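You operate a simulated robot arm through the tools that you are given. There is no shell and no other tool. Be economical: measure what you need, move in short steps, check, and stop when the job is done.

You run a simulated two-armed robot. Do the job below in one go: nothing can be reset, and whatever is moved stays where it is left.

## Task
Wipe up the spill on the top of the spring bench with the cream rag and put it back.

The check looks at the end state, three seconds after you hand in, the way a careful person would. Anything else that was tipped, shoved, dropped, spilled or broken makes it a failure.

## Robot
Two 6-joint arms with two-finger parallel grippers on one trunk, on a base that drives. Base frame: it is fixed to the floor where the robot stands at the start and does not move with it; the origin is under the middle of the robot, x ahead of it, y to its left, z up; the surface under the hand at the start is at about z = 800. Lengths are in mm, angles in rad, forces in N, time in s.
The left shoulder is at the start at [-77, 177, 832], the right one opposite. With the tool pointing down near the work surface each hand reaches from about 100 to 720 mm from the robot's upright axis, wherever it stands, measured 20 degrees to its own side. Payload 1.57 kg a hand.
Tool frame (each hand has its own): the origin (TCP) lies between the finger pads and is the grasp point; the fingertips stand 30 mm ahead of it; z points along the fingers, y is the line along which they close. Largest opening 80 mm; finger width 17, thickness 12; the body of the gripper, 40 by 82 mm, starts 80 mm behind the TCP.
Orientation is that of the tool frame in the base frame, as [roll, pitch, yaw] about the fixed x, y, z axes, in that order (R = Rz(yaw) Ry(pitch) Rx(roll)). With the fingers straight down and closing along the base's y, the tool's x points along the base's -x, its y along +y and its z along -z.

## Interface
- The arms move only by the tool apply_moves. It takes "left_steps", "right_steps" or both (then of equal length, played together; a hand with none holds still); each is a list of rows, each a list of 7 numbers: the shift along the tool's x, y, z in mm, then the turn, a rotation vector about the tool's x, y, z in rad, then the opening in per cent of the stroke, from 0 (shut) to 100 (fully open). In form: [[dx, dy, dz, rx, ry, rz, fingers], ...]. A call has 1 to 10 rows; each row shifts and turns the commanded pose from where the row before left it, along the tool's axes as they then stand. Each row takes 0.2 s and may step no farther than 50 mm and 0.15 rad from the row before; otherwise, or with a gripper value out of range, the whole call is refused. Where a pose cannot be reached the arm comes as near as it can. A force on the tool above 40 N (or 10 N above the force at the start of the call, whichever is more), or a blocked arm, ends the call early, and 0.2 s more pass. Each finger travels about 72 mm/s and halts on what it meets, pressing with about 27 N; the grip force reading is that of the motor and also rises with nothing between the fingers. The clock runs only during rows and for 0.2 s after the last one: add rows that do not move to give the fingers time. It gives the time, the measured TCP pose, the force on the tool (base axes), the opening and the grip force at its end, in the units of the frame above (readings bear some noise), with the torque about the TCP (base axes, N m) and any sound that the robot's microphone picked up, and new pictures: "views" is both (left out), scene, wrist or none (wrist: the cameras of the hands that moved).
- Cameras (640 x 400 px; columns grow to the right, rows downward): "scene" is now at [19.5, -42.1, 1553]; the picture's right is [-0.57, -0.82, 0.00], its down [-0.64, 0.45, -0.63] and it looks along [0.52, -0.36, -0.78] (base axes); focal length 275 px, centre (320, 200). "left" rides on the left gripper at [72, 7, -122] in its tool frame; the picture's right is [-0.09, 1.00, 0.00], its down [-0.84, -0.08, -0.54] and it looks along [-0.54, -0.05, 0.84] (tool axes); focal length 238 px, centre (320, 200). "right" rides on the right gripper at [72, -7, -122] in its tool frame; the picture's right is [0.09, 1.00, 0.00], its down [-0.84, 0.08, -0.54] and it looks along [-0.54, 0.05, 0.84] (tool axes); focal length 238 px, centre (320, 200). There is no depth. A picture from a camera that has moved, and an enlarged one, comes with that camera's place and axes in the base frame and with its lens.
- move_column(by): slides the trunk up (or, below 0, down) by that many mm; the arms and the scene camera ride with it, the base frame stays. It gives what a move gives, with no picture.
- roll_base(legs): drives the robot by 1 to 6 legs, each [ahead, left, turn to the left] in mm, mm and rad, along the robot's own axes; the way and the turn of a leg run together, so that a leg with both is an arc; at most 1500 mm and 3.142 rad a leg. The arms and the cameras ride along, it lands a little off, and it stops where it bumps. It gives what a move gives, and a new picture of the scene camera.
- head_to(pan, tilt): turns the head with the scene camera to pan (to the left, within 2.496 rad either way) and tilt (down, from -0.506 to 1.204), counted from straight ahead of the robot. It gives what a move gives, and a new picture of the scene camera.
- enlarge(camera, box): a new picture of the part [left, top, right, bottom] of that camera's present view, enlarged. The clock stands still meanwhile.
- close_job(): hands the job in; it is judged then, once.

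Go step by step. Nothing tells you exact positions but the pictures and the camera data: compare them with the known pose of the tool, close in by small moves and look again before you grip or let go. The budget is 120 turns and 260 pictures, counting those below and the enlarged ones. Unless the task says otherwise, let go and move clear before handing in, and close with one line.

The tools are called as name(argument=value, ...) on one line, values as JSON. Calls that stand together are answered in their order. apply_moves: Moves the arms, as the interface text tells. Its arguments: {"type":"object","properties":{"left_steps":{"type":"array","items":{"type":"array","items":{"type":"number"}}},"right_steps":{"type":"array","items":{"type":"array","items":{"type":"number"}}},"views":{"type":"string","enum":["both","scene","wrist","none"]}},"required":[]} The other tools are called the same way: move_column (by) slides the trunk up or down; roll_base (legs) drives the base; head_to (pan, tilt) turns the head that bears the scene camera; enlarge (camera, box) takes an enlarged picture of a part of a camera's view; close_job () hands the job in.

At the start:

```text
clock: 0.0
left_tcp_pos: [577.5, -49.8, 1013.1]
left_orientation: [-3.141, 0.001, -3.142]
left_force: [-0.5, 0.0, 0.5]
left_moment: [0.01, 0.02, 0.0]
left_finger_gap: 80.4
left_gripper_force: 0.0
right_tcp_pos: [325.2, -433.0, 1071.9]
right_orientation: [3.14, 0.0, 3.141]
right_force: [-0.3, -0.5, 0.0]
right_moment: [0.02, 0.05, -0.03]
right_finger_gap: 79.9
right_gripper_force: 0.0
trunk travel left (down, up): [-275.0, 53.0]
robot x, y, heading: [0.5, -0.5, 0.002]
head pan, tilt: [-0.611, 0.887]
```

scene: 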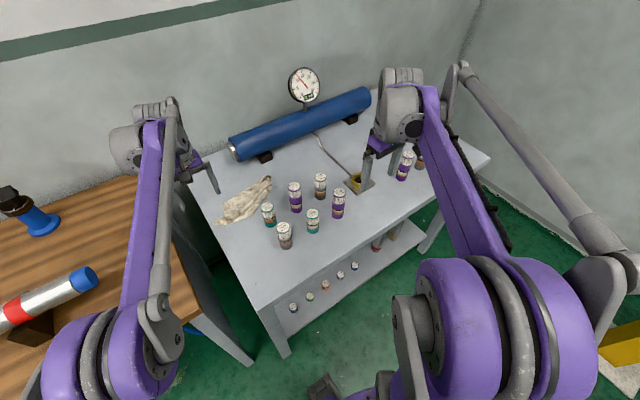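
right: 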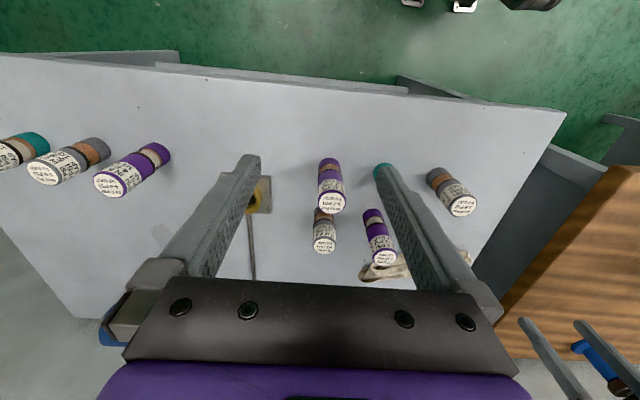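
left: 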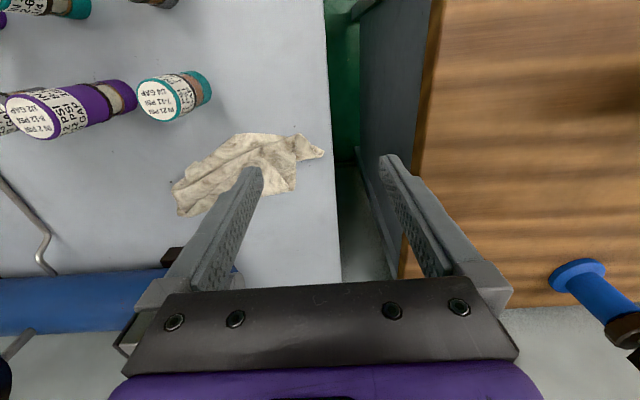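

I see a grey bench with labelled cans, a cream rag and a gauge, and a wooden bench on the left. I don't see the spill yet, so I'll enlarge the pictures to find it.

enlarge(camera="scene", box=[180, 60, 500, 260])

enlarge(camera="right", box=[0, 50, 560, 330])

enlarge(camera="left", box=[0, 0, 400, 250])

```text
2.00 times, centred on (340, 160) of scene
camera zoom: at [19.5, -42.1, 1553.0], right [-0.57, -0.82, 0.0], down [-0.64, 0.45, -0.63], along [0.52, -0.36, -0.78], focal length 550 px, centre (280, 280)
```

zoom: 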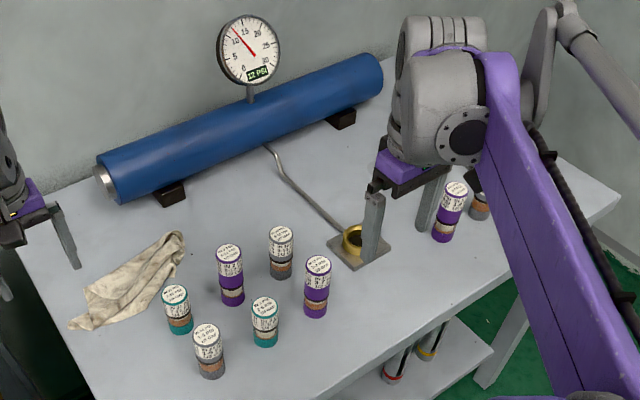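

```text
1.14 times, centred on (280, 190) of right
camera zoom: at [254.5, -439.6, 1193.3], right [-0.09, 1.0, 0.0], down [0.84, 0.08, 0.54], along [0.54, 0.05, -0.84], focal length 272 px, centre (366, 211)
```

zoom: 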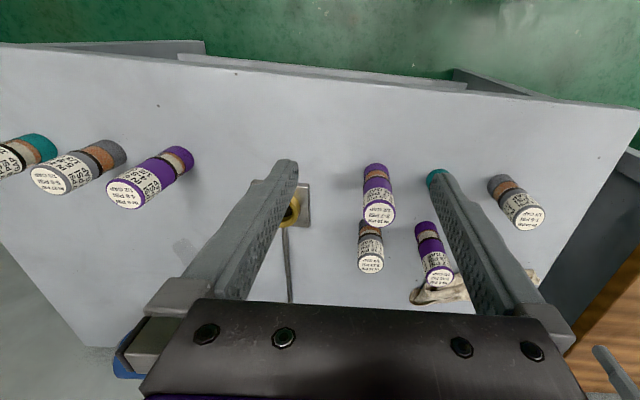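

```text
1.60 times, centred on (200, 125) of left
camera zoom: at [504.6, -45.1, 1134.4], right [0.09, 1.0, 0.0], down [0.84, -0.08, 0.54], along [0.54, -0.05, -0.84], focal length 381 px, centre (512, 320)
```

zoom: 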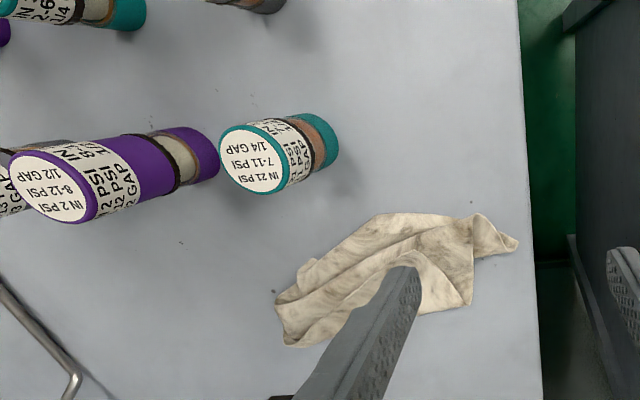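

The rag lies at the left end of the grey bench. There is a faint patch to the right of the valve block that could be the spill or a shadow. I'll look closer.

enlarge(camera="right", box=[80, 180, 240, 280])

enlarge(camera="scene", box=[320, 90, 480, 190])

```text
4.00 times, centred on (160, 230) of right
camera zoom: at [254.5, -439.6, 1193.3], right [-0.09, 1.0, 0.0], down [0.84, 0.08, 0.54], along [0.54, 0.05, -0.84], focal length 953 px, centre (960, 80)
```

zoom: 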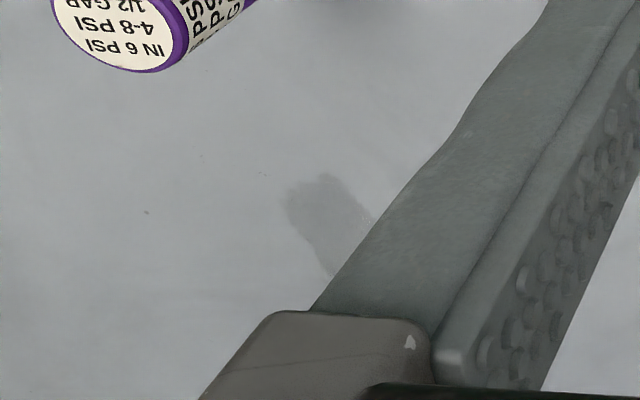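

```text
4.00 times, centred on (400, 140) of scene
camera zoom: at [19.5, -42.1, 1553.0], right [-0.57, -0.82, 0.0], down [-0.64, 0.45, -0.63], along [0.52, -0.36, -0.78], focal length 1101 px, centre (0, 440)
```

zoom: 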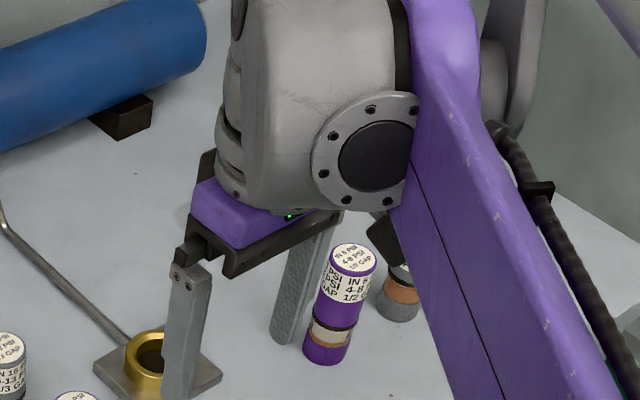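

A wet-looking patch shows behind the right finger. I'll draw the right arm back toward the robot at its current height to uncover it.

apply_moves(right_steps=[[45, 0, 0, 0, 0, 0, 100], [45, 0, 0, 0, 0, 0, 100], [45, 0, 0, 0, 0, 0, 100], [30, 0, 0, 0, 0, 0, 100], [0, 0, 0, 0, 0, 0, 100]], views="both")

```text
clock: 1.2
left_tcp_pos: [578.6, -50.0, 1013.5]
left_orientation: [3.141, 0.0, 3.141]
left_force: [-0.3, 0.3, 0.0]
left_moment: [-0.01, 0.03, 0.0]
left_finger_gap: 80.1
left_gripper_force: 0.1
right_tcp_pos: [160.9, -436.4, 1069.6]
right_orientation: [3.14, 0.0, 3.14]
right_force: [-0.6, 0.4, 0.1]
right_moment: [0.02, 0.0, -0.02]
right_finger_gap: 79.9
right_gripper_force: 0.0
trunk travel left (down, up): [-275.0, 53.0]
robot x, y, heading: [-2.7, -1.4, -0.004]
head pan, tilt: [-0.611, 0.887]
camera scene: at [19.7, -42.3, 1553.0], right [-0.57, -0.82, 0.0], down [-0.64, 0.45, -0.63], along [0.52, -0.36, -0.78], focal length 275 px, centre (320, 200)
camera right: at [89.3, -442.1, 1190.8], right [-0.09, 1.0, 0.0], down [0.84, 0.08, 0.54], along [0.54, 0.05, -0.84], focal length 238 px, centre (320, 200)
```

scene: 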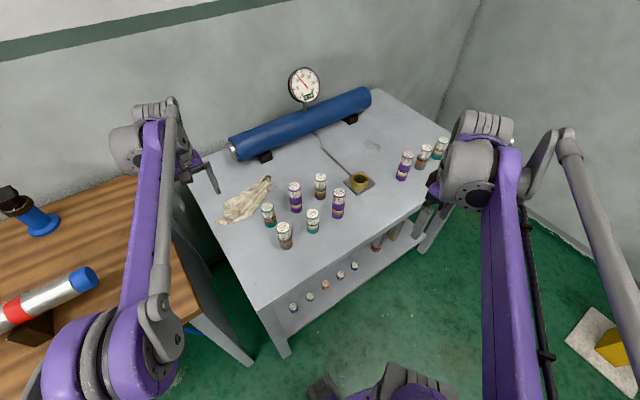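
right: 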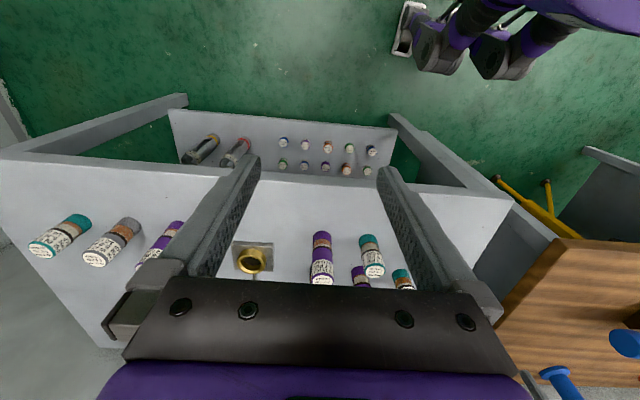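

enlarge(camera="scene", box=[310, 100, 470, 200])

enlarge(camera="scene", box=[190, 150, 350, 250])

```text
4.00 times, centred on (390, 150) of scene
camera zoom: at [19.7, -42.3, 1553.0], right [-0.57, -0.82, 0.0], down [-0.64, 0.45, -0.63], along [0.52, -0.36, -0.78], focal length 1101 px, centre (40, 400)
```

zoom: 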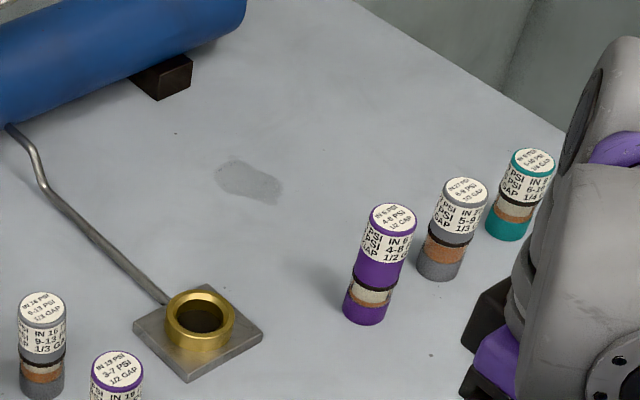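

```text
4.00 times, centred on (270, 200) of scene
camera zoom: at [19.7, -42.3, 1553.0], right [-0.57, -0.82, 0.0], down [-0.64, 0.45, -0.63], along [0.52, -0.36, -0.78], focal length 1101 px, centre (520, 200)
```

zoom: 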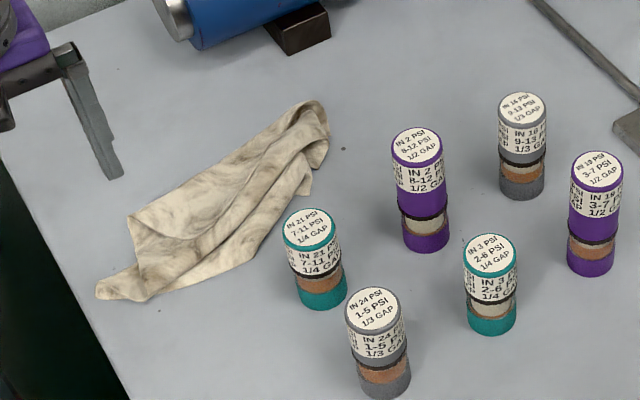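

The spill is a wet patch about 80 by 40 mm near (638, -747, 800). The rag runs from about (638, -53) to (717, -306). I'll use the right hand, so first I'll pull the left arm back out of the way.

apply_moves(left_steps=[[45, 0, -20, 0, 0, 0, 100], [45, 10, -20, 0, 0, 0, 100], [40, 30, 0, 0, 0, 0, 100], [40, 30, 0, 0, 0, 0, 100], [40, 30, 0, 0, 0, 0, 100], [40, 30, 0, 0, 0, 0, 100], [30, 40, 0, 0, 0, 0, 100], [20, 45, 0, 0, 0, 0, 100]], views="none")

roll_base(legs=[[50, 0, 0]])

```text
refused: row 2 steps farther than a row can; nothing moved
```

```text
clock: 2.1
left_tcp_pos: [626.9, -51.0, 1012.8]
left_orientation: [3.141, -0.001, 3.141]
left_force: [-0.1, -1.2, 0.2]
left_moment: [-0.01, 0.02, 0.02]
left_finger_gap: 79.9
left_gripper_force: 0.1
right_tcp_pos: [210.1, -435.6, 1069.2]
right_orientation: [-3.14, 0.001, 3.14]
right_force: [-0.6, 0.1, 0.0]
right_moment: [-0.02, 0.02, -0.02]
right_finger_gap: 80.2
right_gripper_force: 0.0
trunk travel left (down, up): [-275.0, 53.0]
robot x, y, heading: [50.8, 1.9, -0.001]
head pan, tilt: [-0.611, 0.887]
camera scene: at [69.5, -42.2, 1552.8], right [-0.57, -0.82, 0.0], down [-0.64, 0.44, -0.63], along [0.52, -0.36, -0.78], focal length 275 px, centre (320, 200)
```

scene: 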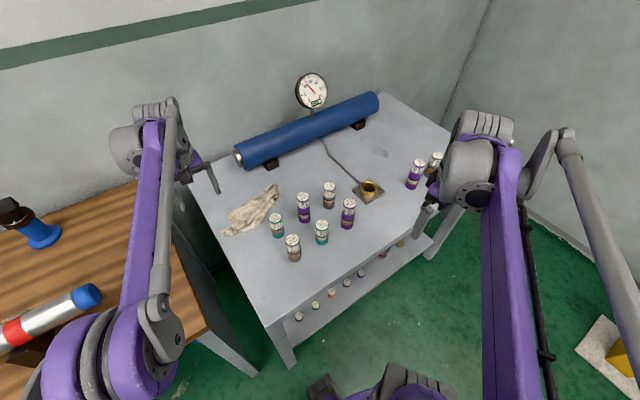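

The base moved 50 mm forward without a bump, but the left arm move was refused because a step was too large. I'll retry it with smaller steps.

apply_moves(left_steps=[[40, 0, -20, 0, 0, 0, 100], [40, 10, -20, 0, 0, 0, 100], [40, 28, 0, 0, 0, 0, 100], [40, 28, 0, 0, 0, 0, 100], [40, 28, 0, 0, 0, 0, 100], [40, 28, 0, 0, 0, 0, 100], [40, 28, 0, 0, 0, 0, 100], [35, 30, 0, 0, 0, 0, 100], [0, 0, 0, 0, 0, 0, 100]], views="scene")

```text
clock: 4.1
left_tcp_pos: [314.6, 127.5, 1050.3]
left_orientation: [3.14, 0.002, -3.141]
left_force: [-0.1, 0.1, 0.3]
left_moment: [0.01, 0.0, 0.01]
left_finger_gap: 79.8
left_gripper_force: 0.1
right_tcp_pos: [213.3, -437.0, 1068.7]
right_orientation: [-3.14, 0.0, 3.139]
right_force: [0.1, -0.2, -1.1]
right_moment: [-0.01, 0.02, 0.05]
right_finger_gap: 80.1
right_gripper_force: 0.0
trunk travel left (down, up): [-275.0, 53.0]
robot x, y, heading: [51.9, 1.1, -0.005]
head pan, tilt: [-0.611, 0.887]
camera scene: at [70.3, -42.5, 1553.0], right [-0.57, -0.82, 0.0], down [-0.64, 0.45, -0.63], along [0.52, -0.36, -0.78], focal length 275 px, centre (320, 200)
```

scene: 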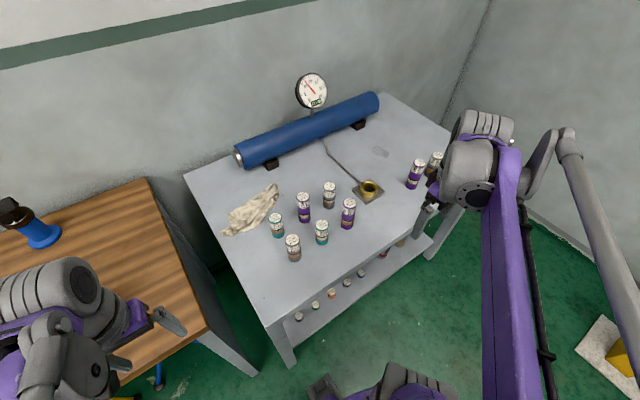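

The left arm is clear. Next I'll bring the right hand over the middle of the rag, staying high, and then turn it so it closes across the rag.

apply_moves(right_steps=[[-42, 24, 0, 0, 0, 0, 100], [-42, 24, 0, 0, 0, 0, 100], [-42, 24, 0, 0, 0, 0, 100], [-42, 24, 0, 0, 0, 0, 100], [-42, 24, 0, 0, 0, 0, 100], [-42, 24, 0, 0, 0, 0, 100], [-42, 24, 0, 0, 0, 0, 100], [-42, 24, 0, 0, 0, 0, 100], [-42, 24, 0, 0, 0, 0, 100], [-42, 24, 0, 0, 0, 0, 100]], views="none")

apply_moves(right_steps=[[-38, 17, 0, 0, 0, 0, 100], [0, 0, 0, 0, 0, 0.141, 100], [0, 0, 0, 0, 0, 0.141, 100], [0, 0, 0, 0, 0, 0.141, 100], [0, 0, 0, 0, 0, 0.141, 100], [0, 0, 0, 0, 0, 0.141, 100], [0, 0, 0, 0, 0, 0.141, 100], [0, 0, 0, 0, 0, 0.141, 100], [0, 0, 0, 0, 0, 0.141, 100], [0, 0, 0, 0, 0, 0.141, 100]], views="both")

```text
clock: 6.3
left_tcp_pos: [315.0, 128.3, 1050.2]
left_orientation: [-3.142, 0.0, -3.141]
left_force: [-0.3, 0.4, -0.7]
left_moment: [0.02, -0.03, 0.0]
left_finger_gap: 80.0
left_gripper_force: 0.1
right_tcp_pos: [630.1, -197.1, 1069.3]
right_orientation: [-3.14, -0.003, 3.14]
right_force: [0.1, -0.6, 1.1]
right_moment: [-0.01, 0.01, -0.02]
right_finger_gap: 79.7
right_gripper_force: 0.1
trunk travel left (down, up): [-275.0, 53.0]
robot x, y, heading: [49.1, -3.9, -0.006]
head pan, tilt: [-0.611, 0.887]
```

```text
clock: 8.5
left_tcp_pos: [314.0, 128.5, 1050.5]
left_orientation: [-3.141, -0.001, 3.141]
left_force: [-0.4, -0.1, -0.2]
left_moment: [0.0, 0.01, 0.01]
left_finger_gap: 79.9
left_gripper_force: 0.1
right_tcp_pos: [669.4, -179.8, 1069.0]
right_orientation: [3.141, 0.001, 1.867]
right_force: [0.0, 0.0, 0.2]
right_moment: [0.01, 0.01, 0.01]
right_finger_gap: 79.8
right_gripper_force: 0.1
trunk travel left (down, up): [-275.0, 53.0]
robot x, y, heading: [50.8, -1.2, 0.004]
head pan, tilt: [-0.611, 0.887]
camera scene: at [69.3, -42.1, 1553.0], right [-0.57, -0.82, 0.0], down [-0.64, 0.44, -0.63], along [0.52, -0.36, -0.78], focal length 275 px, centre (320, 200)
camera right: at [642.4, -112.4, 1190.1], right [0.93, 0.38, 0.0], down [0.32, -0.78, 0.54], along [0.21, -0.5, -0.84], focal length 238 px, centre (320, 200)
```

scene: 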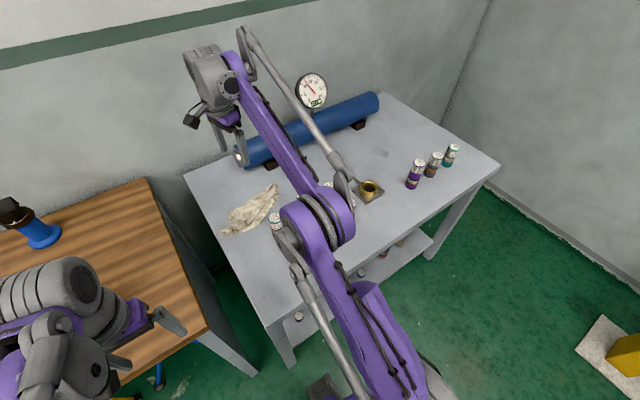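
right: 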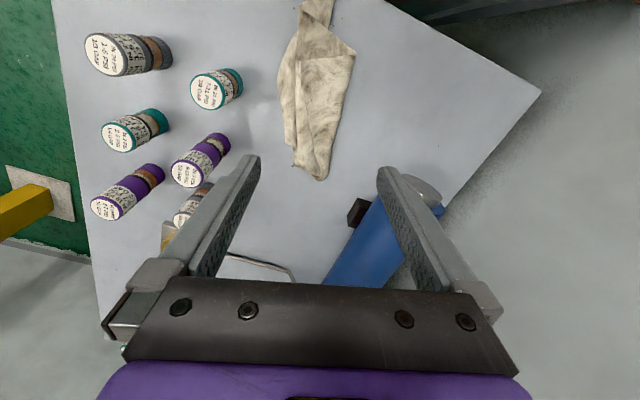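

The hand is above the rag, aligned with its length. I'll shift about 15 mm toward the rag's narrower part and come down most of the way.

apply_moves(right_steps=[[-15, -3, 40, 0, 0, 0, 100], [0, 0, 45, 0, 0, 0, 100], [0, 0, 45, 0, 0, 0, 100], [0, 0, 35, 0, 0, 0, 100], [0, 0, 0, 0, 0, 0, 100]], views="both")

```text
clock: 9.7
left_tcp_pos: [314.1, 128.8, 1049.7]
left_orientation: [3.14, 0.0, -3.141]
left_force: [-0.3, 0.0, 0.1]
left_moment: [-0.02, 0.02, -0.01]
left_finger_gap: 79.8
left_gripper_force: 0.1
right_tcp_pos: [672.9, -193.0, 903.4]
right_orientation: [3.141, 0.002, 1.87]
right_force: [0.6, -0.1, 0.1]
right_moment: [-0.02, 0.01, -0.01]
right_finger_gap: 79.9
right_gripper_force: 0.1
trunk travel left (down, up): [-275.0, 53.0]
robot x, y, heading: [48.5, -2.6, -0.001]
head pan, tilt: [-0.611, 0.887]
camera scene: at [69.0, -42.1, 1553.0], right [-0.57, -0.82, 0.0], down [-0.64, 0.44, -0.63], along [0.52, -0.36, -0.78], focal length 275 px, centre (320, 200)
camera right: at [646.1, -124.4, 1025.1], right [0.92, 0.38, 0.0], down [0.32, -0.78, 0.54], along [0.21, -0.5, -0.84], focal length 238 px, centre (320, 200)
```

scene: 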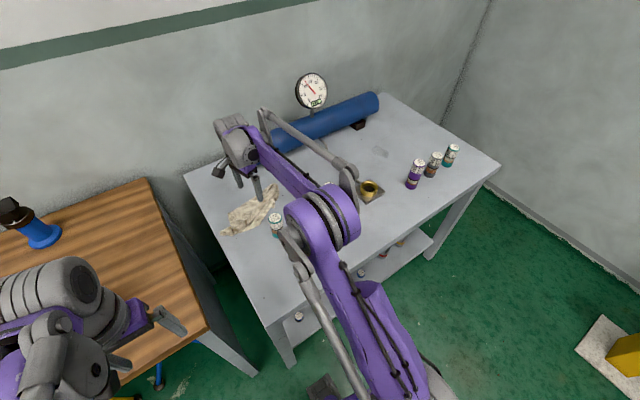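
right: 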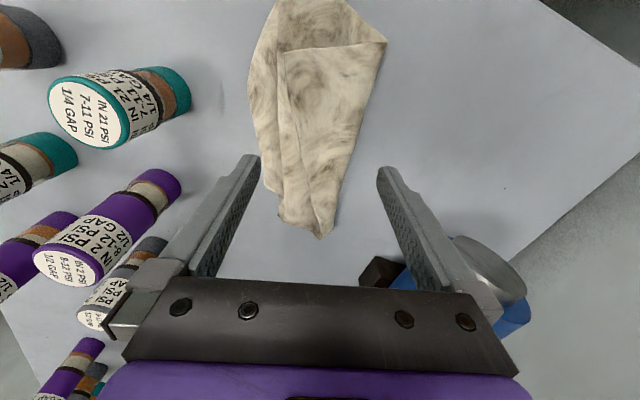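

The bench point under the TCP projects to about (320, 137), and the rag centre there is about 16 mm toward tool -y. I'll shift by that much and lower to just above the bench.

apply_moves(right_steps=[[0, -14, 30, 0, 0, 0, 100], [0, 0, 20, 0, 0, 0, 100], [0, 0, 12, 0, 0, 0, 100], [0, 0, 0, 0, 0, 0, 100]], views="wrist")

```text
clock: 10.7
left_tcp_pos: [313.4, 128.6, 1050.0]
left_orientation: [-3.141, 0.0, -3.139]
left_force: [0.2, -0.1, 0.5]
left_moment: [0.0, 0.01, -0.01]
left_finger_gap: 80.0
left_gripper_force: 0.0
right_tcp_pos: [659.5, -198.2, 842.4]
right_orientation: [-3.141, -0.002, 1.871]
right_force: [-0.2, 0.5, -0.6]
right_moment: [-0.01, -0.01, 0.02]
right_finger_gap: 79.8
right_gripper_force: 0.1
trunk travel left (down, up): [-275.0, 53.0]
robot x, y, heading: [52.5, -0.6, 0.003]
head pan, tilt: [-0.611, 0.887]
camera right: at [633.0, -131.3, 964.1], right [0.92, 0.38, 0.0], down [0.32, -0.78, 0.54], along [0.21, -0.5, -0.84], focal length 238 px, centre (320, 200)
```

right: 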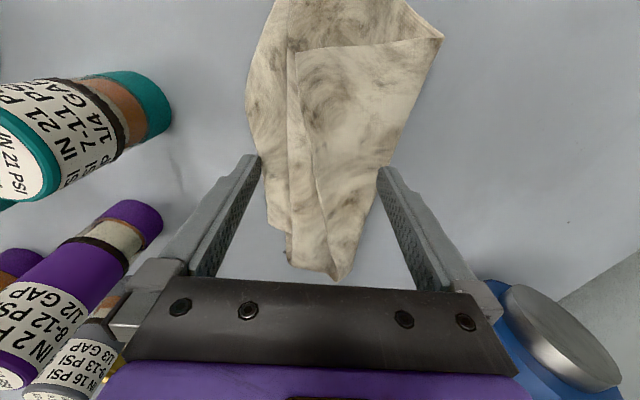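

The rag fits between the fingers. I'll lower in small steps, feeling for the bench.

apply_moves(right_steps=[[0, 2, 4, 0, 0, 0, 100], [0, 0, 3, 0, 0, 0, 100], [0, 0, 2, 0, 0, 0, 100], [0, 0, 0, 0, 0, 0, 100]], views="wrist")

```text
clock: 11.7
left_tcp_pos: [313.3, 127.9, 1050.6]
left_orientation: [3.141, 0.001, 3.141]
left_force: [0.3, 0.3, -0.8]
left_moment: [0.01, -0.01, -0.01]
left_finger_gap: 79.9
left_gripper_force: 0.0
right_tcp_pos: [660.6, -197.6, 833.4]
right_orientation: [-3.14, 0.002, 1.871]
right_force: [0.5, -0.7, 0.3]
right_moment: [0.02, 0.01, 0.03]
right_finger_gap: 80.2
right_gripper_force: 0.0
trunk travel left (down, up): [-275.0, 53.0]
robot x, y, heading: [51.9, -1.9, -0.002]
head pan, tilt: [-0.611, 0.887]
camera right: at [633.0, -130.6, 955.6], right [0.92, 0.38, 0.0], down [0.32, -0.78, 0.54], along [0.21, -0.5, -0.84], focal length 238 px, centre (320, 200)
```

right: 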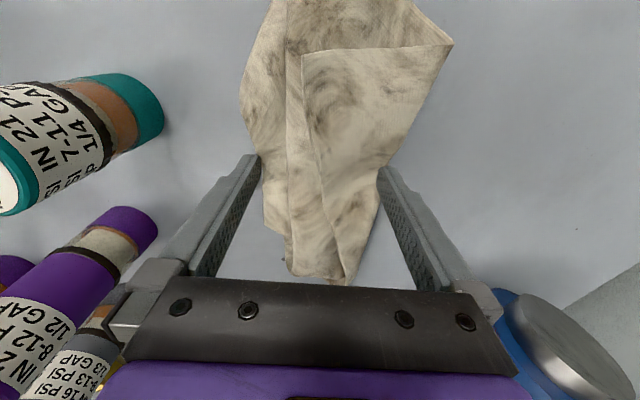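

The fingertips are just above the bench and straddle the rag, so I'll close.

apply_moves(right_steps=[[0, 0, 1, 0, 0, 0, 60], [0, 0, 0, 0, 0, 0, 30], [0, 0, 0, 0, 0, 0, 0], [0, 0, 0, 0, 0, 0, 0], [0, 0, 0, 0, 0, 0, 0]], views="wrist")

```text
clock: 12.9
left_tcp_pos: [314.1, 128.8, 1051.3]
left_orientation: [-3.141, 0.001, -3.142]
left_force: [-0.1, 0.1, 0.2]
left_moment: [-0.02, 0.0, -0.01]
left_finger_gap: 80.0
left_gripper_force: 0.0
right_tcp_pos: [658.7, -198.7, 831.9]
right_orientation: [-3.141, 0.001, 1.871]
right_force: [-0.3, 0.6, 2.9]
right_moment: [0.01, 0.0, 0.0]
right_finger_gap: 4.8
right_gripper_force: 25.1
trunk travel left (down, up): [-275.0, 53.0]
robot x, y, heading: [49.1, -1.4, -0.001]
head pan, tilt: [-0.611, 0.887]
camera right: at [632.5, -130.9, 954.7], right [0.92, 0.38, 0.0], down [0.32, -0.78, 0.54], along [0.21, -0.5, -0.84], focal length 238 px, centre (320, 200)
```

right: 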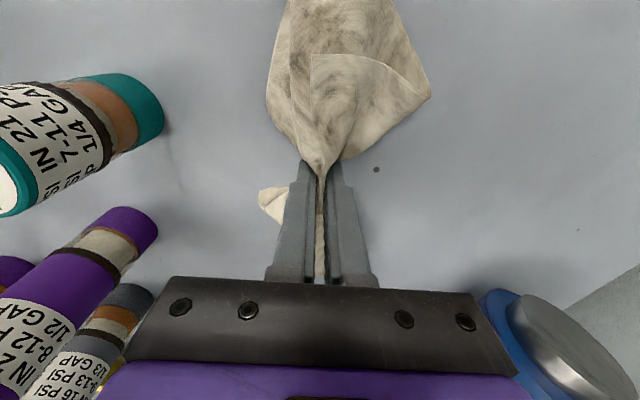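

The rag is gripped with a 4.8 mm gap, at (659, -198) and yaw 1.87. I'll lift it straight up.

apply_moves(right_steps=[[0, 0, -30, 0, 0, 0, 0], [0, 0, -40, 0, 0, 0, 0], [0, 0, -45, 0, 0, 0, 0], [0, 0, -45, 0, 0, 0, 0], [0, 0, -45, 0, 0, 0, 0], [0, 0, -45, 0, 0, 0, 0], [0, 0, 0, 0, 0, 0, 0]], views="both")

```text
clock: 14.5
left_tcp_pos: [313.1, 129.7, 1049.5]
left_orientation: [3.141, 0.0, 3.141]
left_force: [-0.5, 0.4, -0.2]
left_moment: [-0.01, 0.02, 0.0]
left_finger_gap: 80.0
left_gripper_force: 0.0
right_tcp_pos: [662.3, -197.9, 1083.5]
right_orientation: [3.141, 0.001, 1.872]
right_force: [0.4, -1.1, -0.4]
right_moment: [-0.05, 0.01, -0.01]
right_finger_gap: 4.6
right_gripper_force: 25.2
trunk travel left (down, up): [-275.0, 53.0]
robot x, y, heading: [48.7, 0.7, 0.004]
head pan, tilt: [-0.611, 0.887]
camera scene: at [69.1, -42.2, 1552.9], right [-0.57, -0.82, 0.0], down [-0.64, 0.44, -0.63], along [0.52, -0.36, -0.78], focal length 275 px, centre (320, 200)
camera right: at [633.8, -130.1, 1205.0], right [0.92, 0.38, 0.0], down [0.32, -0.78, 0.54], along [0.21, -0.5, -0.84], focal length 238 px, centre (320, 200)
```

scene: 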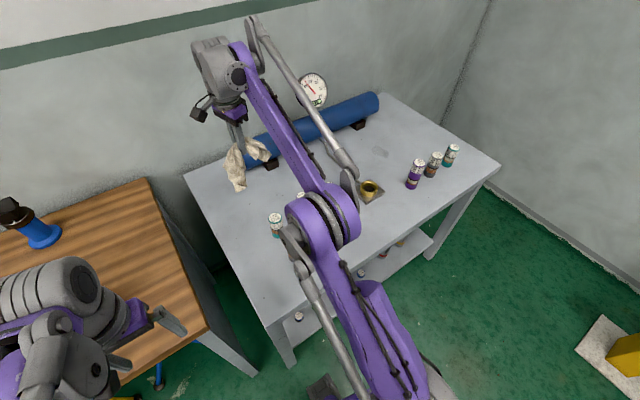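
right: 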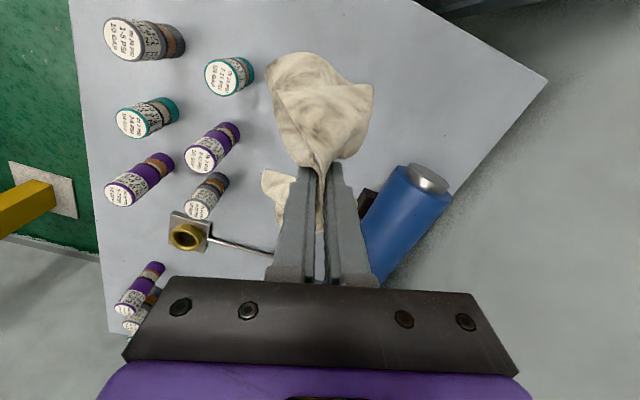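

The rag hangs free, well above the cans. I'll drive 520 mm to the right so the spill comes into the right hand's good range.

roll_base(legs=[[0, -250, 0], [0, -270, 0]])

```text
clock: 19.9
left_tcp_pos: [311.9, -396.8, 1050.1]
left_orientation: [3.141, 0.001, -3.139]
left_force: [-0.5, 0.4, 0.0]
left_moment: [0.02, 0.02, -0.01]
left_finger_gap: 80.0
left_gripper_force: 0.0
right_tcp_pos: [660.6, -720.8, 1083.1]
right_orientation: [-3.141, 0.001, 1.875]
right_force: [0.9, 0.5, -0.3]
right_moment: [0.0, -0.02, -0.01]
right_finger_gap: 4.6
right_gripper_force: 25.0
trunk travel left (down, up): [-275.0, 53.0]
robot x, y, heading: [47.3, -522.8, 0.001]
head pan, tilt: [-0.611, 0.887]
camera scene: at [68.0, -567.1, 1552.9], right [-0.57, -0.82, 0.0], down [-0.64, 0.44, -0.63], along [0.52, -0.36, -0.78], focal length 275 px, centre (320, 200)
```

scene: 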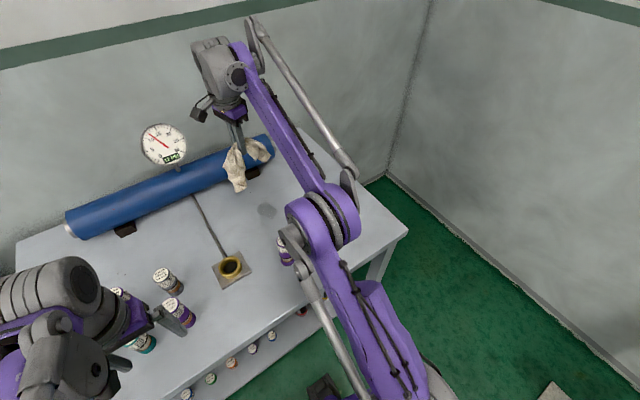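

The spill is confirmed at about (641, -743). I'll move the hand over it and lower the rag.

apply_moves(right_steps=[[-17, -26, 20, 0, 0, 0, 0], [0, 0, 45, 0, 0, 0, 0], [0, 0, 45, 0, 0, 0, 0], [0, 0, 40, 0, 0, 0, 0], [0, 0, 35, 0, 0, 0, 0], [0, 0, 20, 0, 0, 0, 0], [0, 0, 0, 0, 0, 0, 0]], views="both")

```text
clock: 21.5
left_tcp_pos: [311.8, -396.1, 1051.0]
left_orientation: [-3.141, 0.002, -3.138]
left_force: [0.3, -0.4, 0.3]
left_moment: [0.03, -0.01, 0.0]
left_finger_gap: 79.8
left_gripper_force: 0.1
right_tcp_pos: [641.3, -745.7, 878.3]
right_orientation: [3.141, 0.0, 1.872]
right_force: [-0.4, -0.3, -0.9]
right_moment: [0.02, 0.0, 0.0]
right_finger_gap: 4.6
right_gripper_force: 24.9
trunk travel left (down, up): [-275.0, 53.0]
robot x, y, heading: [46.2, -521.5, 0.002]
head pan, tilt: [-0.611, 0.887]
camera scene: at [68.0, -566.9, 1553.0], right [-0.57, -0.82, 0.0], down [-0.64, 0.44, -0.63], along [0.52, -0.36, -0.78], focal length 275 px, centre (320, 200)
camera right: at [613.8, -678.0, 1000.4], right [0.92, 0.38, 0.0], down [0.32, -0.78, 0.54], along [0.21, -0.5, -0.84], focal length 238 px, centre (320, 200)
```

scene: 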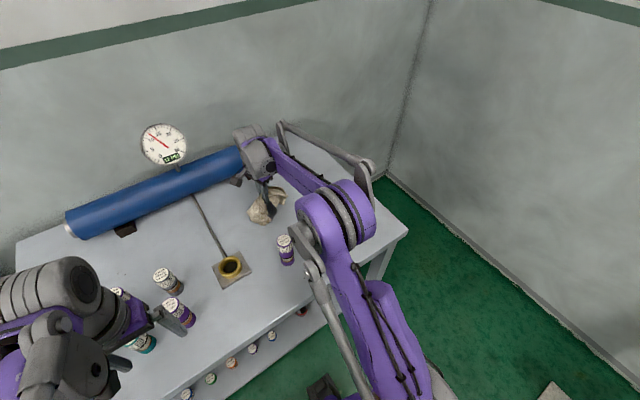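
right: 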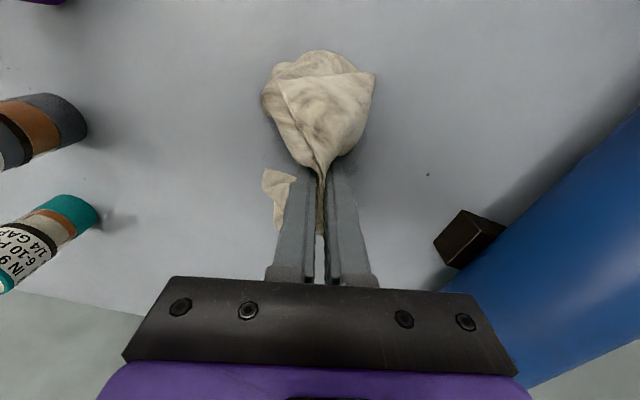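

The rag is above the spill. I'll lower it gently to the bench.

apply_moves(right_steps=[[0, 0, 20, 0, 0, 0, 0], [0, 0, 15, 0, 0, 0, 0], [0, 0, 8, 0, 0, 0, 0], [0, 0, 2, 0, 0, 0, 0], [0, 0, 0, 0, 0, 0, 0]], views="wrist")

```text
clock: 22.7
left_tcp_pos: [311.5, -395.1, 1049.0]
left_orientation: [-3.141, 0.0, -3.14]
left_force: [-0.1, -0.3, -0.7]
left_moment: [-0.03, -0.01, 0.01]
left_finger_gap: 80.0
left_gripper_force: 0.0
right_tcp_pos: [640.1, -746.2, 832.6]
right_orientation: [-3.141, -0.001, 1.875]
right_force: [-0.1, -0.6, 3.5]
right_moment: [-0.02, -0.01, 0.04]
right_finger_gap: 4.3
right_gripper_force: 24.5
trunk travel left (down, up): [-275.0, 53.0]
robot x, y, heading: [46.1, -526.0, 0.005]
head pan, tilt: [-0.611, 0.887]
camera right: at [612.4, -677.1, 954.9], right [0.92, 0.38, 0.0], down [0.32, -0.78, 0.54], along [0.21, -0.5, -0.84], focal length 238 px, centre (320, 200)
```

right: 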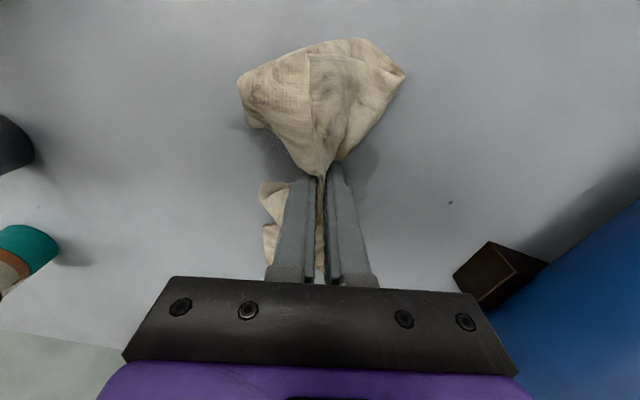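

The rag touches with about 3.5 N and the spill shows on both sides of it. I'll press a little and rub back and forth along the spill in shifted lanes.

apply_moves(right_steps=[[0, 25, 1, 0, 0, 0, 0], [0, 25, 0, 0, 0, 0, 0], [12, -25, 0, 0, 0, 0, 0], [0, -35, 0, 0, 0, 0, 0], [0, -35, 0, 0, 0, 0, 0], [-12, 30, 0, 0, 0, 0, 0], [0, 35, 0, 0, 0, 0, 0], [0, 30, 0, 0, 0, 0, 0], [-15, -30, 0, 0, 0, 0, 0], [0, -35, 0, 0, 0, 0, 0]], views="wrist")

```text
clock: 24.9
left_tcp_pos: [310.3, -395.3, 1050.9]
left_orientation: [3.141, 0.0, -3.139]
left_force: [0.3, -0.4, 0.0]
left_moment: [-0.02, 0.0, 0.02]
left_finger_gap: 79.8
left_gripper_force: 0.1
right_tcp_pos: [630.2, -762.0, 834.2]
right_orientation: [3.14, 0.0, 1.873]
right_force: [0.0, -0.3, 0.6]
right_moment: [-0.02, -0.02, -0.02]
right_finger_gap: 4.3
right_gripper_force: 25.9
trunk travel left (down, up): [-275.0, 53.0]
robot x, y, heading: [47.2, -522.8, 0.005]
head pan, tilt: [-0.611, 0.887]
camera right: at [601.9, -694.6, 955.1], right [0.92, 0.38, 0.0], down [0.32, -0.78, 0.54], along [0.21, -0.5, -0.84], focal length 238 px, centre (320, 200)
```

right: 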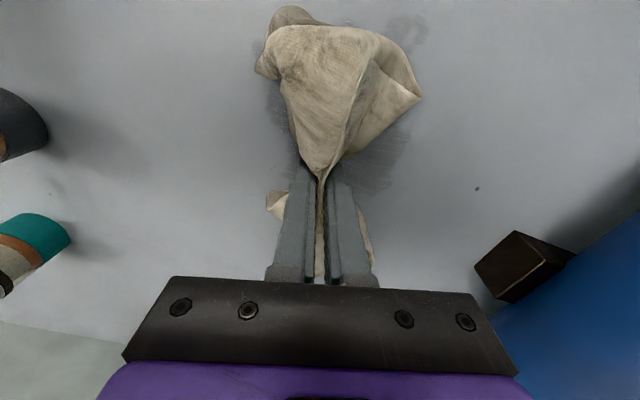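

The spill is breaking up. I'll lift and look at what remains.

apply_moves(right_steps=[[0, 0, -30, 0, 0, 0, 0], [0, 0, -45, 0, 0, 0, 0], [0, 0, -45, 0, 0, 0, 0], [0, -40, -20, 0, 0, 0, 0], [0, -40, 0, 0, 0, 0, 0], [0, 0, 0, 0, 0, 0, 0]], views="wrist")

enlarge(camera="scene", box=[200, 160, 320, 235])

```text
clock: 26.3
left_tcp_pos: [312.9, -395.3, 1050.3]
left_orientation: [3.141, 0.001, -3.137]
left_force: [0.0, 0.2, -0.8]
left_moment: [0.0, 0.03, -0.01]
left_finger_gap: 79.9
left_gripper_force: 0.2
right_tcp_pos: [555.5, -784.0, 972.8]
right_orientation: [3.141, -0.001, 1.873]
right_force: [0.3, -0.1, -0.8]
right_moment: [0.0, -0.01, -0.04]
right_finger_gap: 4.6
right_gripper_force: 25.5
trunk travel left (down, up): [-275.0, 53.0]
robot x, y, heading: [49.9, -527.6, 0.004]
head pan, tilt: [-0.611, 0.887]
camera right: at [527.4, -716.4, 1095.7], right [0.92, 0.38, 0.0], down [0.32, -0.78, 0.54], along [0.21, -0.5, -0.84], focal length 238 px, centre (320, 200)
```

right: 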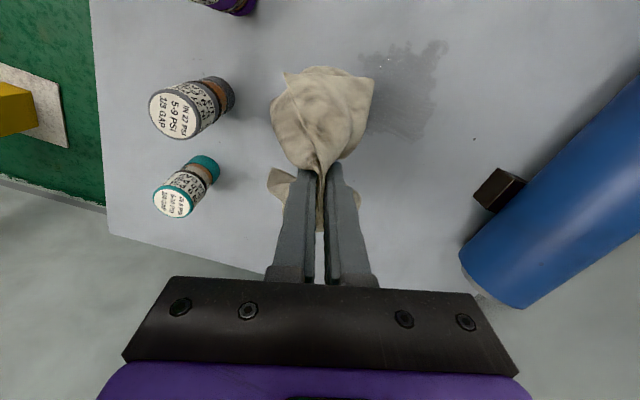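

```text
5.33 times, centred on (260, 198) of scene
camera zoom: at [68.9, -566.9, 1553.0], right [-0.57, -0.82, 0.0], down [-0.64, 0.44, -0.63], along [0.52, -0.36, -0.78], focal length 1468 px, centre (640, 213)
```

zoom: 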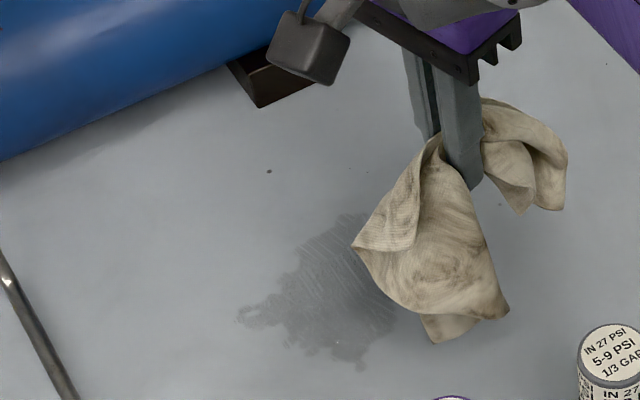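

The liquid has thinned but spread over roughly x 575–690, y -800 to -660. I'll go back down and wipe the whole area in close lanes with a bit more pressure.

apply_moves(right_steps=[[-29, 29, 20, 0, 0, 0, 0], [0, 0, 45, 0, 0, 0, 0], [0, 0, 45, 0, 0, 0, 0], [0, 0, 25, 0, 0, 0, 0], [0, 0, 6, 0, 0, 0, 0], [0, 0, 2, 0, 0, 0, 0], [0, 0, 0, 0, 0, 0, 0]], views="wrist")

```text
clock: 28.0
left_tcp_pos: [312.2, -394.6, 1050.2]
left_orientation: [3.14, 0.002, -3.137]
left_force: [-1.1, -0.1, 0.7]
left_moment: [0.01, -0.01, 0.01]
left_finger_gap: 79.9
left_gripper_force: 0.0
right_tcp_pos: [591.9, -805.1, 832.5]
right_orientation: [3.137, 0.004, 1.875]
right_force: [4.4, -0.1, 26.8]
right_moment: [0.08, 0.01, -0.02]
right_finger_gap: 4.6
right_gripper_force: 25.3
trunk travel left (down, up): [-275.0, 53.0]
robot x, y, heading: [50.6, -525.4, 0.004]
head pan, tilt: [-0.611, 0.887]
stopped in row 7 (right hand): the force on the tool passed its limit at 42 N (the readings are from after the stop); the commanded pose is now the measured one
camera right: at [564.5, -737.6, 953.5], right [0.92, 0.39, 0.0], down [0.32, -0.77, 0.54], along [0.21, -0.5, -0.84], focal length 238 px, centre (320, 200)
```

right: 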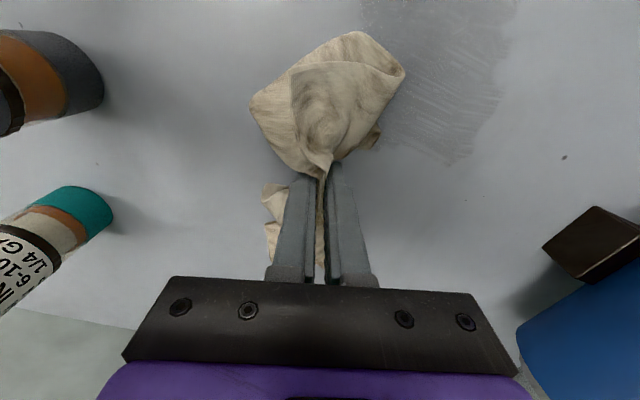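

Folded cloth is under the fingertips and the force is high at 27 N. I'll ease up 1 mm and sweep lanes.

apply_moves(right_steps=[[0, 0, -1, 0, 0, 0, 0], [0, 38, 0, 0, 0, 0, 0], [0, 38, 0, 0, 0, 0, 0], [0, 38, 0, 0, 0, 0, 0], [13, 0, 0, 0, 0, 0, 0], [0, -38, 0, 0, 0, 0, 0], [0, -38, 0, 0, 0, 0, 0], [0, -38, 0, 0, 0, 0, 0], [13, 0, 0, 0, 0, 0, 0]], views="none")

apply_moves(right_steps=[[0, 38, 0, 0, 0, 0, 0], [0, 38, 0, 0, 0, 0, 0], [0, 38, 0, 0, 0, 0, 0], [13, 0, 0, 0, 0, 0, 0], [0, -38, 0, 0, 0, 0, 0], [0, -38, 0, 0, 0, 0, 0], [0, -38, 0, 0, 0, 0, 0], [13, 0, 0, 0, 0, 0, 0]], views="wrist")

```text
clock: 30.0
left_tcp_pos: [311.0, -395.5, 1050.5]
left_orientation: [-3.14, 0.001, 3.141]
left_force: [0.6, 0.1, -0.3]
left_moment: [0.01, 0.04, -0.02]
left_finger_gap: 80.0
left_gripper_force: 0.1
right_tcp_pos: [581.7, -784.1, 831.4]
right_orientation: [3.14, 0.005, 1.871]
right_force: [2.1, -11.8, 36.0]
right_moment: [-0.28, 0.12, 0.02]
right_finger_gap: 4.6
right_gripper_force: 25.1
trunk travel left (down, up): [-275.0, 53.0]
robot x, y, heading: [49.7, -525.3, 0.005]
head pan, tilt: [-0.611, 0.887]
```

```text
clock: 31.8
left_tcp_pos: [311.9, -395.4, 1050.9]
left_orientation: [-3.141, 0.001, -3.138]
left_force: [0.1, -0.3, 0.4]
left_moment: [0.01, 0.01, 0.0]
left_finger_gap: 79.9
left_gripper_force: 0.0
right_tcp_pos: [576.6, -759.1, 831.9]
right_orientation: [3.14, 0.002, 1.872]
right_force: [-0.7, -2.4, 5.9]
right_moment: [-0.05, 0.08, 0.03]
right_finger_gap: 4.4
right_gripper_force: 24.8
trunk travel left (down, up): [-275.0, 53.0]
robot x, y, heading: [50.4, -526.5, 0.007]
head pan, tilt: [-0.611, 0.887]
camera right: at [549.7, -691.2, 954.0], right [0.92, 0.38, 0.0], down [0.32, -0.78, 0.54], along [0.21, -0.5, -0.84], focal length 238 px, centre (320, 200)
```

right: 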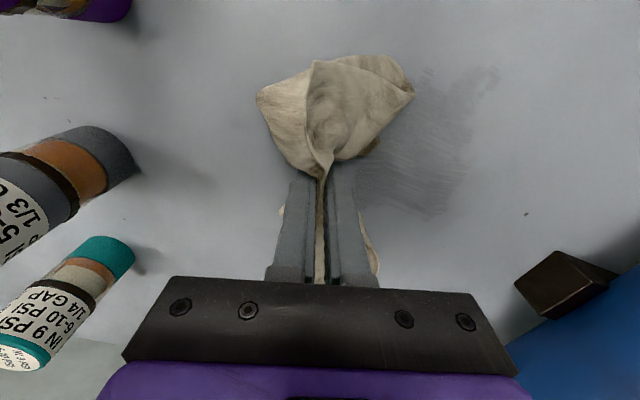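

The mark is fading. I'll continue the lanes toward +y.

apply_moves(right_steps=[[0, 38, 0, 0, 0, 0, 0], [0, 38, 0, 0, 0, 0, 0], [0, 38, 0, 0, 0, 0, 0], [13, 0, 0, 0, 0, 0, 0], [0, -38, 0, 0, 0, 0, 0], [0, -38, 0, 0, 0, 0, 0], [0, -38, 0, 0, 0, 0, 0], [13, 0, 0, 0, 0, 0, 0]], views="none")

apply_moves(right_steps=[[0, 38, 0, 0, 0, 0, 0], [0, 38, 0, 0, 0, 0, 0], [0, 38, 0, 0, 0, 0, 0], [13, 0, 0, 0, 0, 0, 0], [0, -38, 0, 0, 0, 0, 0], [0, -38, 0, 0, 0, 0, 0], [0, -38, 0, 0, 0, 0, 0], [13, 0, 0, 0, 0, 0, 0]], views="wrist")

```text
clock: 33.6
left_tcp_pos: [310.1, -396.3, 1051.0]
left_orientation: [-3.14, 0.003, -3.138]
left_force: [-1.0, 0.8, 0.4]
left_moment: [-0.02, 0.03, -0.01]
left_finger_gap: 79.8
left_gripper_force: 0.2
right_tcp_pos: [569.4, -733.1, 831.4]
right_orientation: [3.139, 0.004, 1.873]
right_force: [1.1, -6.5, 22.2]
right_moment: [-0.19, 0.12, 0.05]
right_finger_gap: 4.3
right_gripper_force: 25.0
trunk travel left (down, up): [-275.0, 53.0]
robot x, y, heading: [47.0, -526.8, 0.009]
head pan, tilt: [-0.611, 0.887]
```

```text
clock: 35.4
left_tcp_pos: [311.3, -395.8, 1048.9]
left_orientation: [3.14, 0.0, -3.139]
left_force: [0.5, -0.3, 0.0]
left_moment: [0.0, -0.01, 0.01]
left_finger_gap: 79.9
left_gripper_force: 0.0
right_tcp_pos: [561.5, -703.5, 831.6]
right_orientation: [-3.142, 0.001, 1.872]
right_force: [-0.7, -2.6, 6.4]
right_moment: [-0.05, 0.05, -0.01]
right_finger_gap: 4.8
right_gripper_force: 24.9
trunk travel left (down, up): [-275.0, 53.0]
robot x, y, heading: [50.1, -523.8, 0.004]
head pan, tilt: [-0.611, 0.887]
camera right: at [534.6, -636.4, 953.8], right [0.92, 0.38, 0.0], down [0.32, -0.78, 0.54], along [0.21, -0.5, -0.84], focal length 238 px, centre (320, 200)
```

right: 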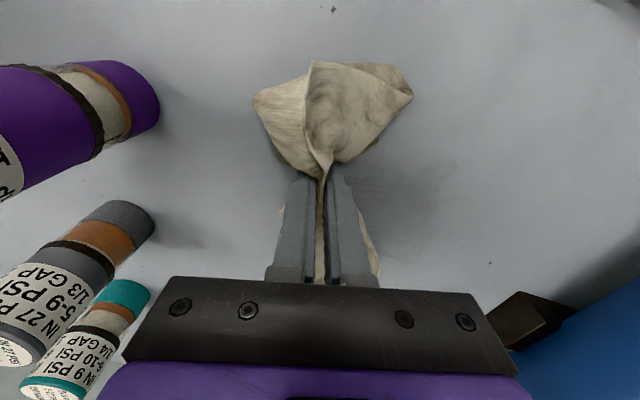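

Much fainter now. I'll do two more lanes at this end, then lift and inspect.

apply_moves(right_steps=[[0, 38, 0, 0, 0, 0, 0], [0, 38, 0, 0, 0, 0, 0], [0, 38, 0, 0, 0, 0, 0], [-7, -38, 0, 0, 0, 0, 0], [0, -38, 0, 0, 0, 0, 0], [0, -15, 0, 0, 0, 0, 0], [0, 0, -35, 0, 0, 0, 0], [0, 0, -45, 0, 0, 0, 0], [0, 0, -45, 0, 0, 0, 0], [0, 0, -45, 0, 0, 0, 0]], views="none")

apply_moves(right_steps=[[40, 0, -25, 0, 0, 0, 0], [45, 0, 0, 0, 0, 0, 0], [45, 0, 0, 0, 0, 0, 0], [0, 0, 0, 0, 0, 0, 0]], views="both")

enlarge(camera="scene", box=[200, 160, 320, 235])

```text
clock: 37.6
left_tcp_pos: [312.4, -396.7, 1050.3]
left_orientation: [3.141, -0.001, -3.138]
left_force: [-0.3, 0.0, -0.2]
left_moment: [-0.01, 0.01, -0.02]
left_finger_gap: 79.5
left_gripper_force: 0.0
right_tcp_pos: [585.9, -703.4, 1001.4]
right_orientation: [3.14, 0.002, 1.872]
right_force: [0.2, -0.2, 0.0]
right_moment: [-0.01, 0.02, -0.03]
right_finger_gap: 4.2
right_gripper_force: 24.6
trunk travel left (down, up): [-275.0, 53.0]
robot x, y, heading: [49.2, -523.6, 0.002]
head pan, tilt: [-0.611, 0.887]
```

```text
clock: 38.6
left_tcp_pos: [312.2, -395.7, 1049.4]
left_orientation: [-3.141, 0.001, -3.137]
left_force: [-0.2, -0.3, -0.7]
left_moment: [0.0, 0.01, 0.0]
left_finger_gap: 80.4
left_gripper_force: 0.0
right_tcp_pos: [546.6, -581.5, 1027.0]
right_orientation: [3.139, 0.002, 1.872]
right_force: [-0.2, -0.4, -0.7]
right_moment: [0.0, -0.03, -0.02]
right_finger_gap: 5.0
right_gripper_force: 25.1
trunk travel left (down, up): [-275.0, 53.0]
robot x, y, heading: [47.2, -523.2, -0.0]
head pan, tilt: [-0.611, 0.887]
camera scene: at [68.3, -567.7, 1552.9], right [-0.57, -0.82, 0.0], down [-0.64, 0.44, -0.63], along [0.52, -0.36, -0.78], focal length 275 px, centre (320, 200)
camera right: at [519.0, -514.4, 1148.6], right [0.92, 0.38, 0.0], down [0.32, -0.78, 0.54], along [0.21, -0.5, -0.84], focal length 238 px, centre (320, 200)
```

scene: 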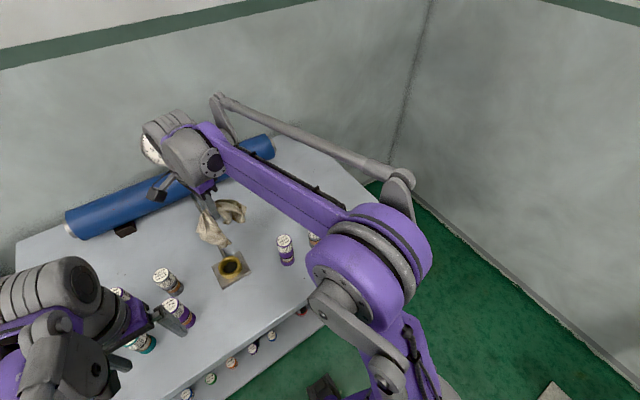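
right: 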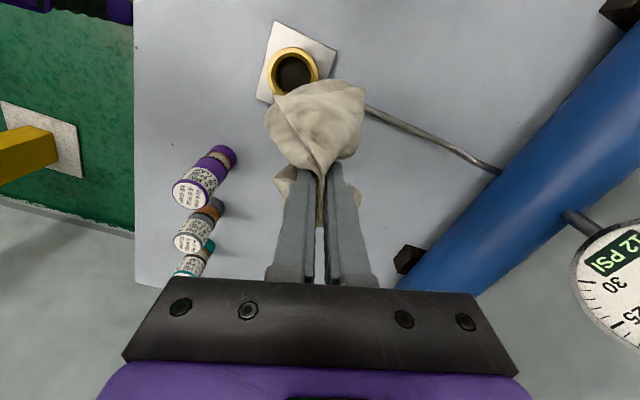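

```text
5.33 times, centred on (260, 198) of scene
camera zoom: at [68.3, -567.7, 1552.9], right [-0.57, -0.82, 0.0], down [-0.64, 0.44, -0.63], along [0.52, -0.36, -0.78], focal length 1468 px, centre (640, 213)
```

zoom: 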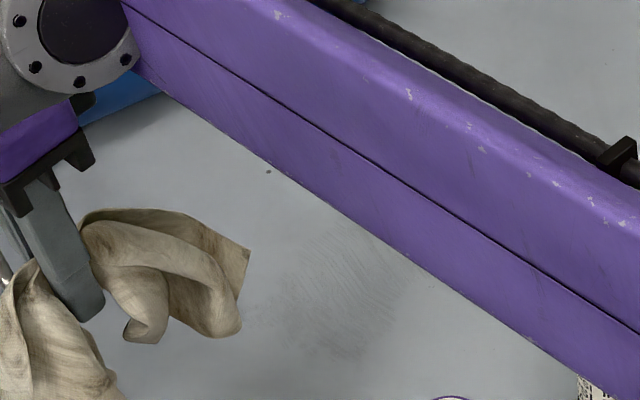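

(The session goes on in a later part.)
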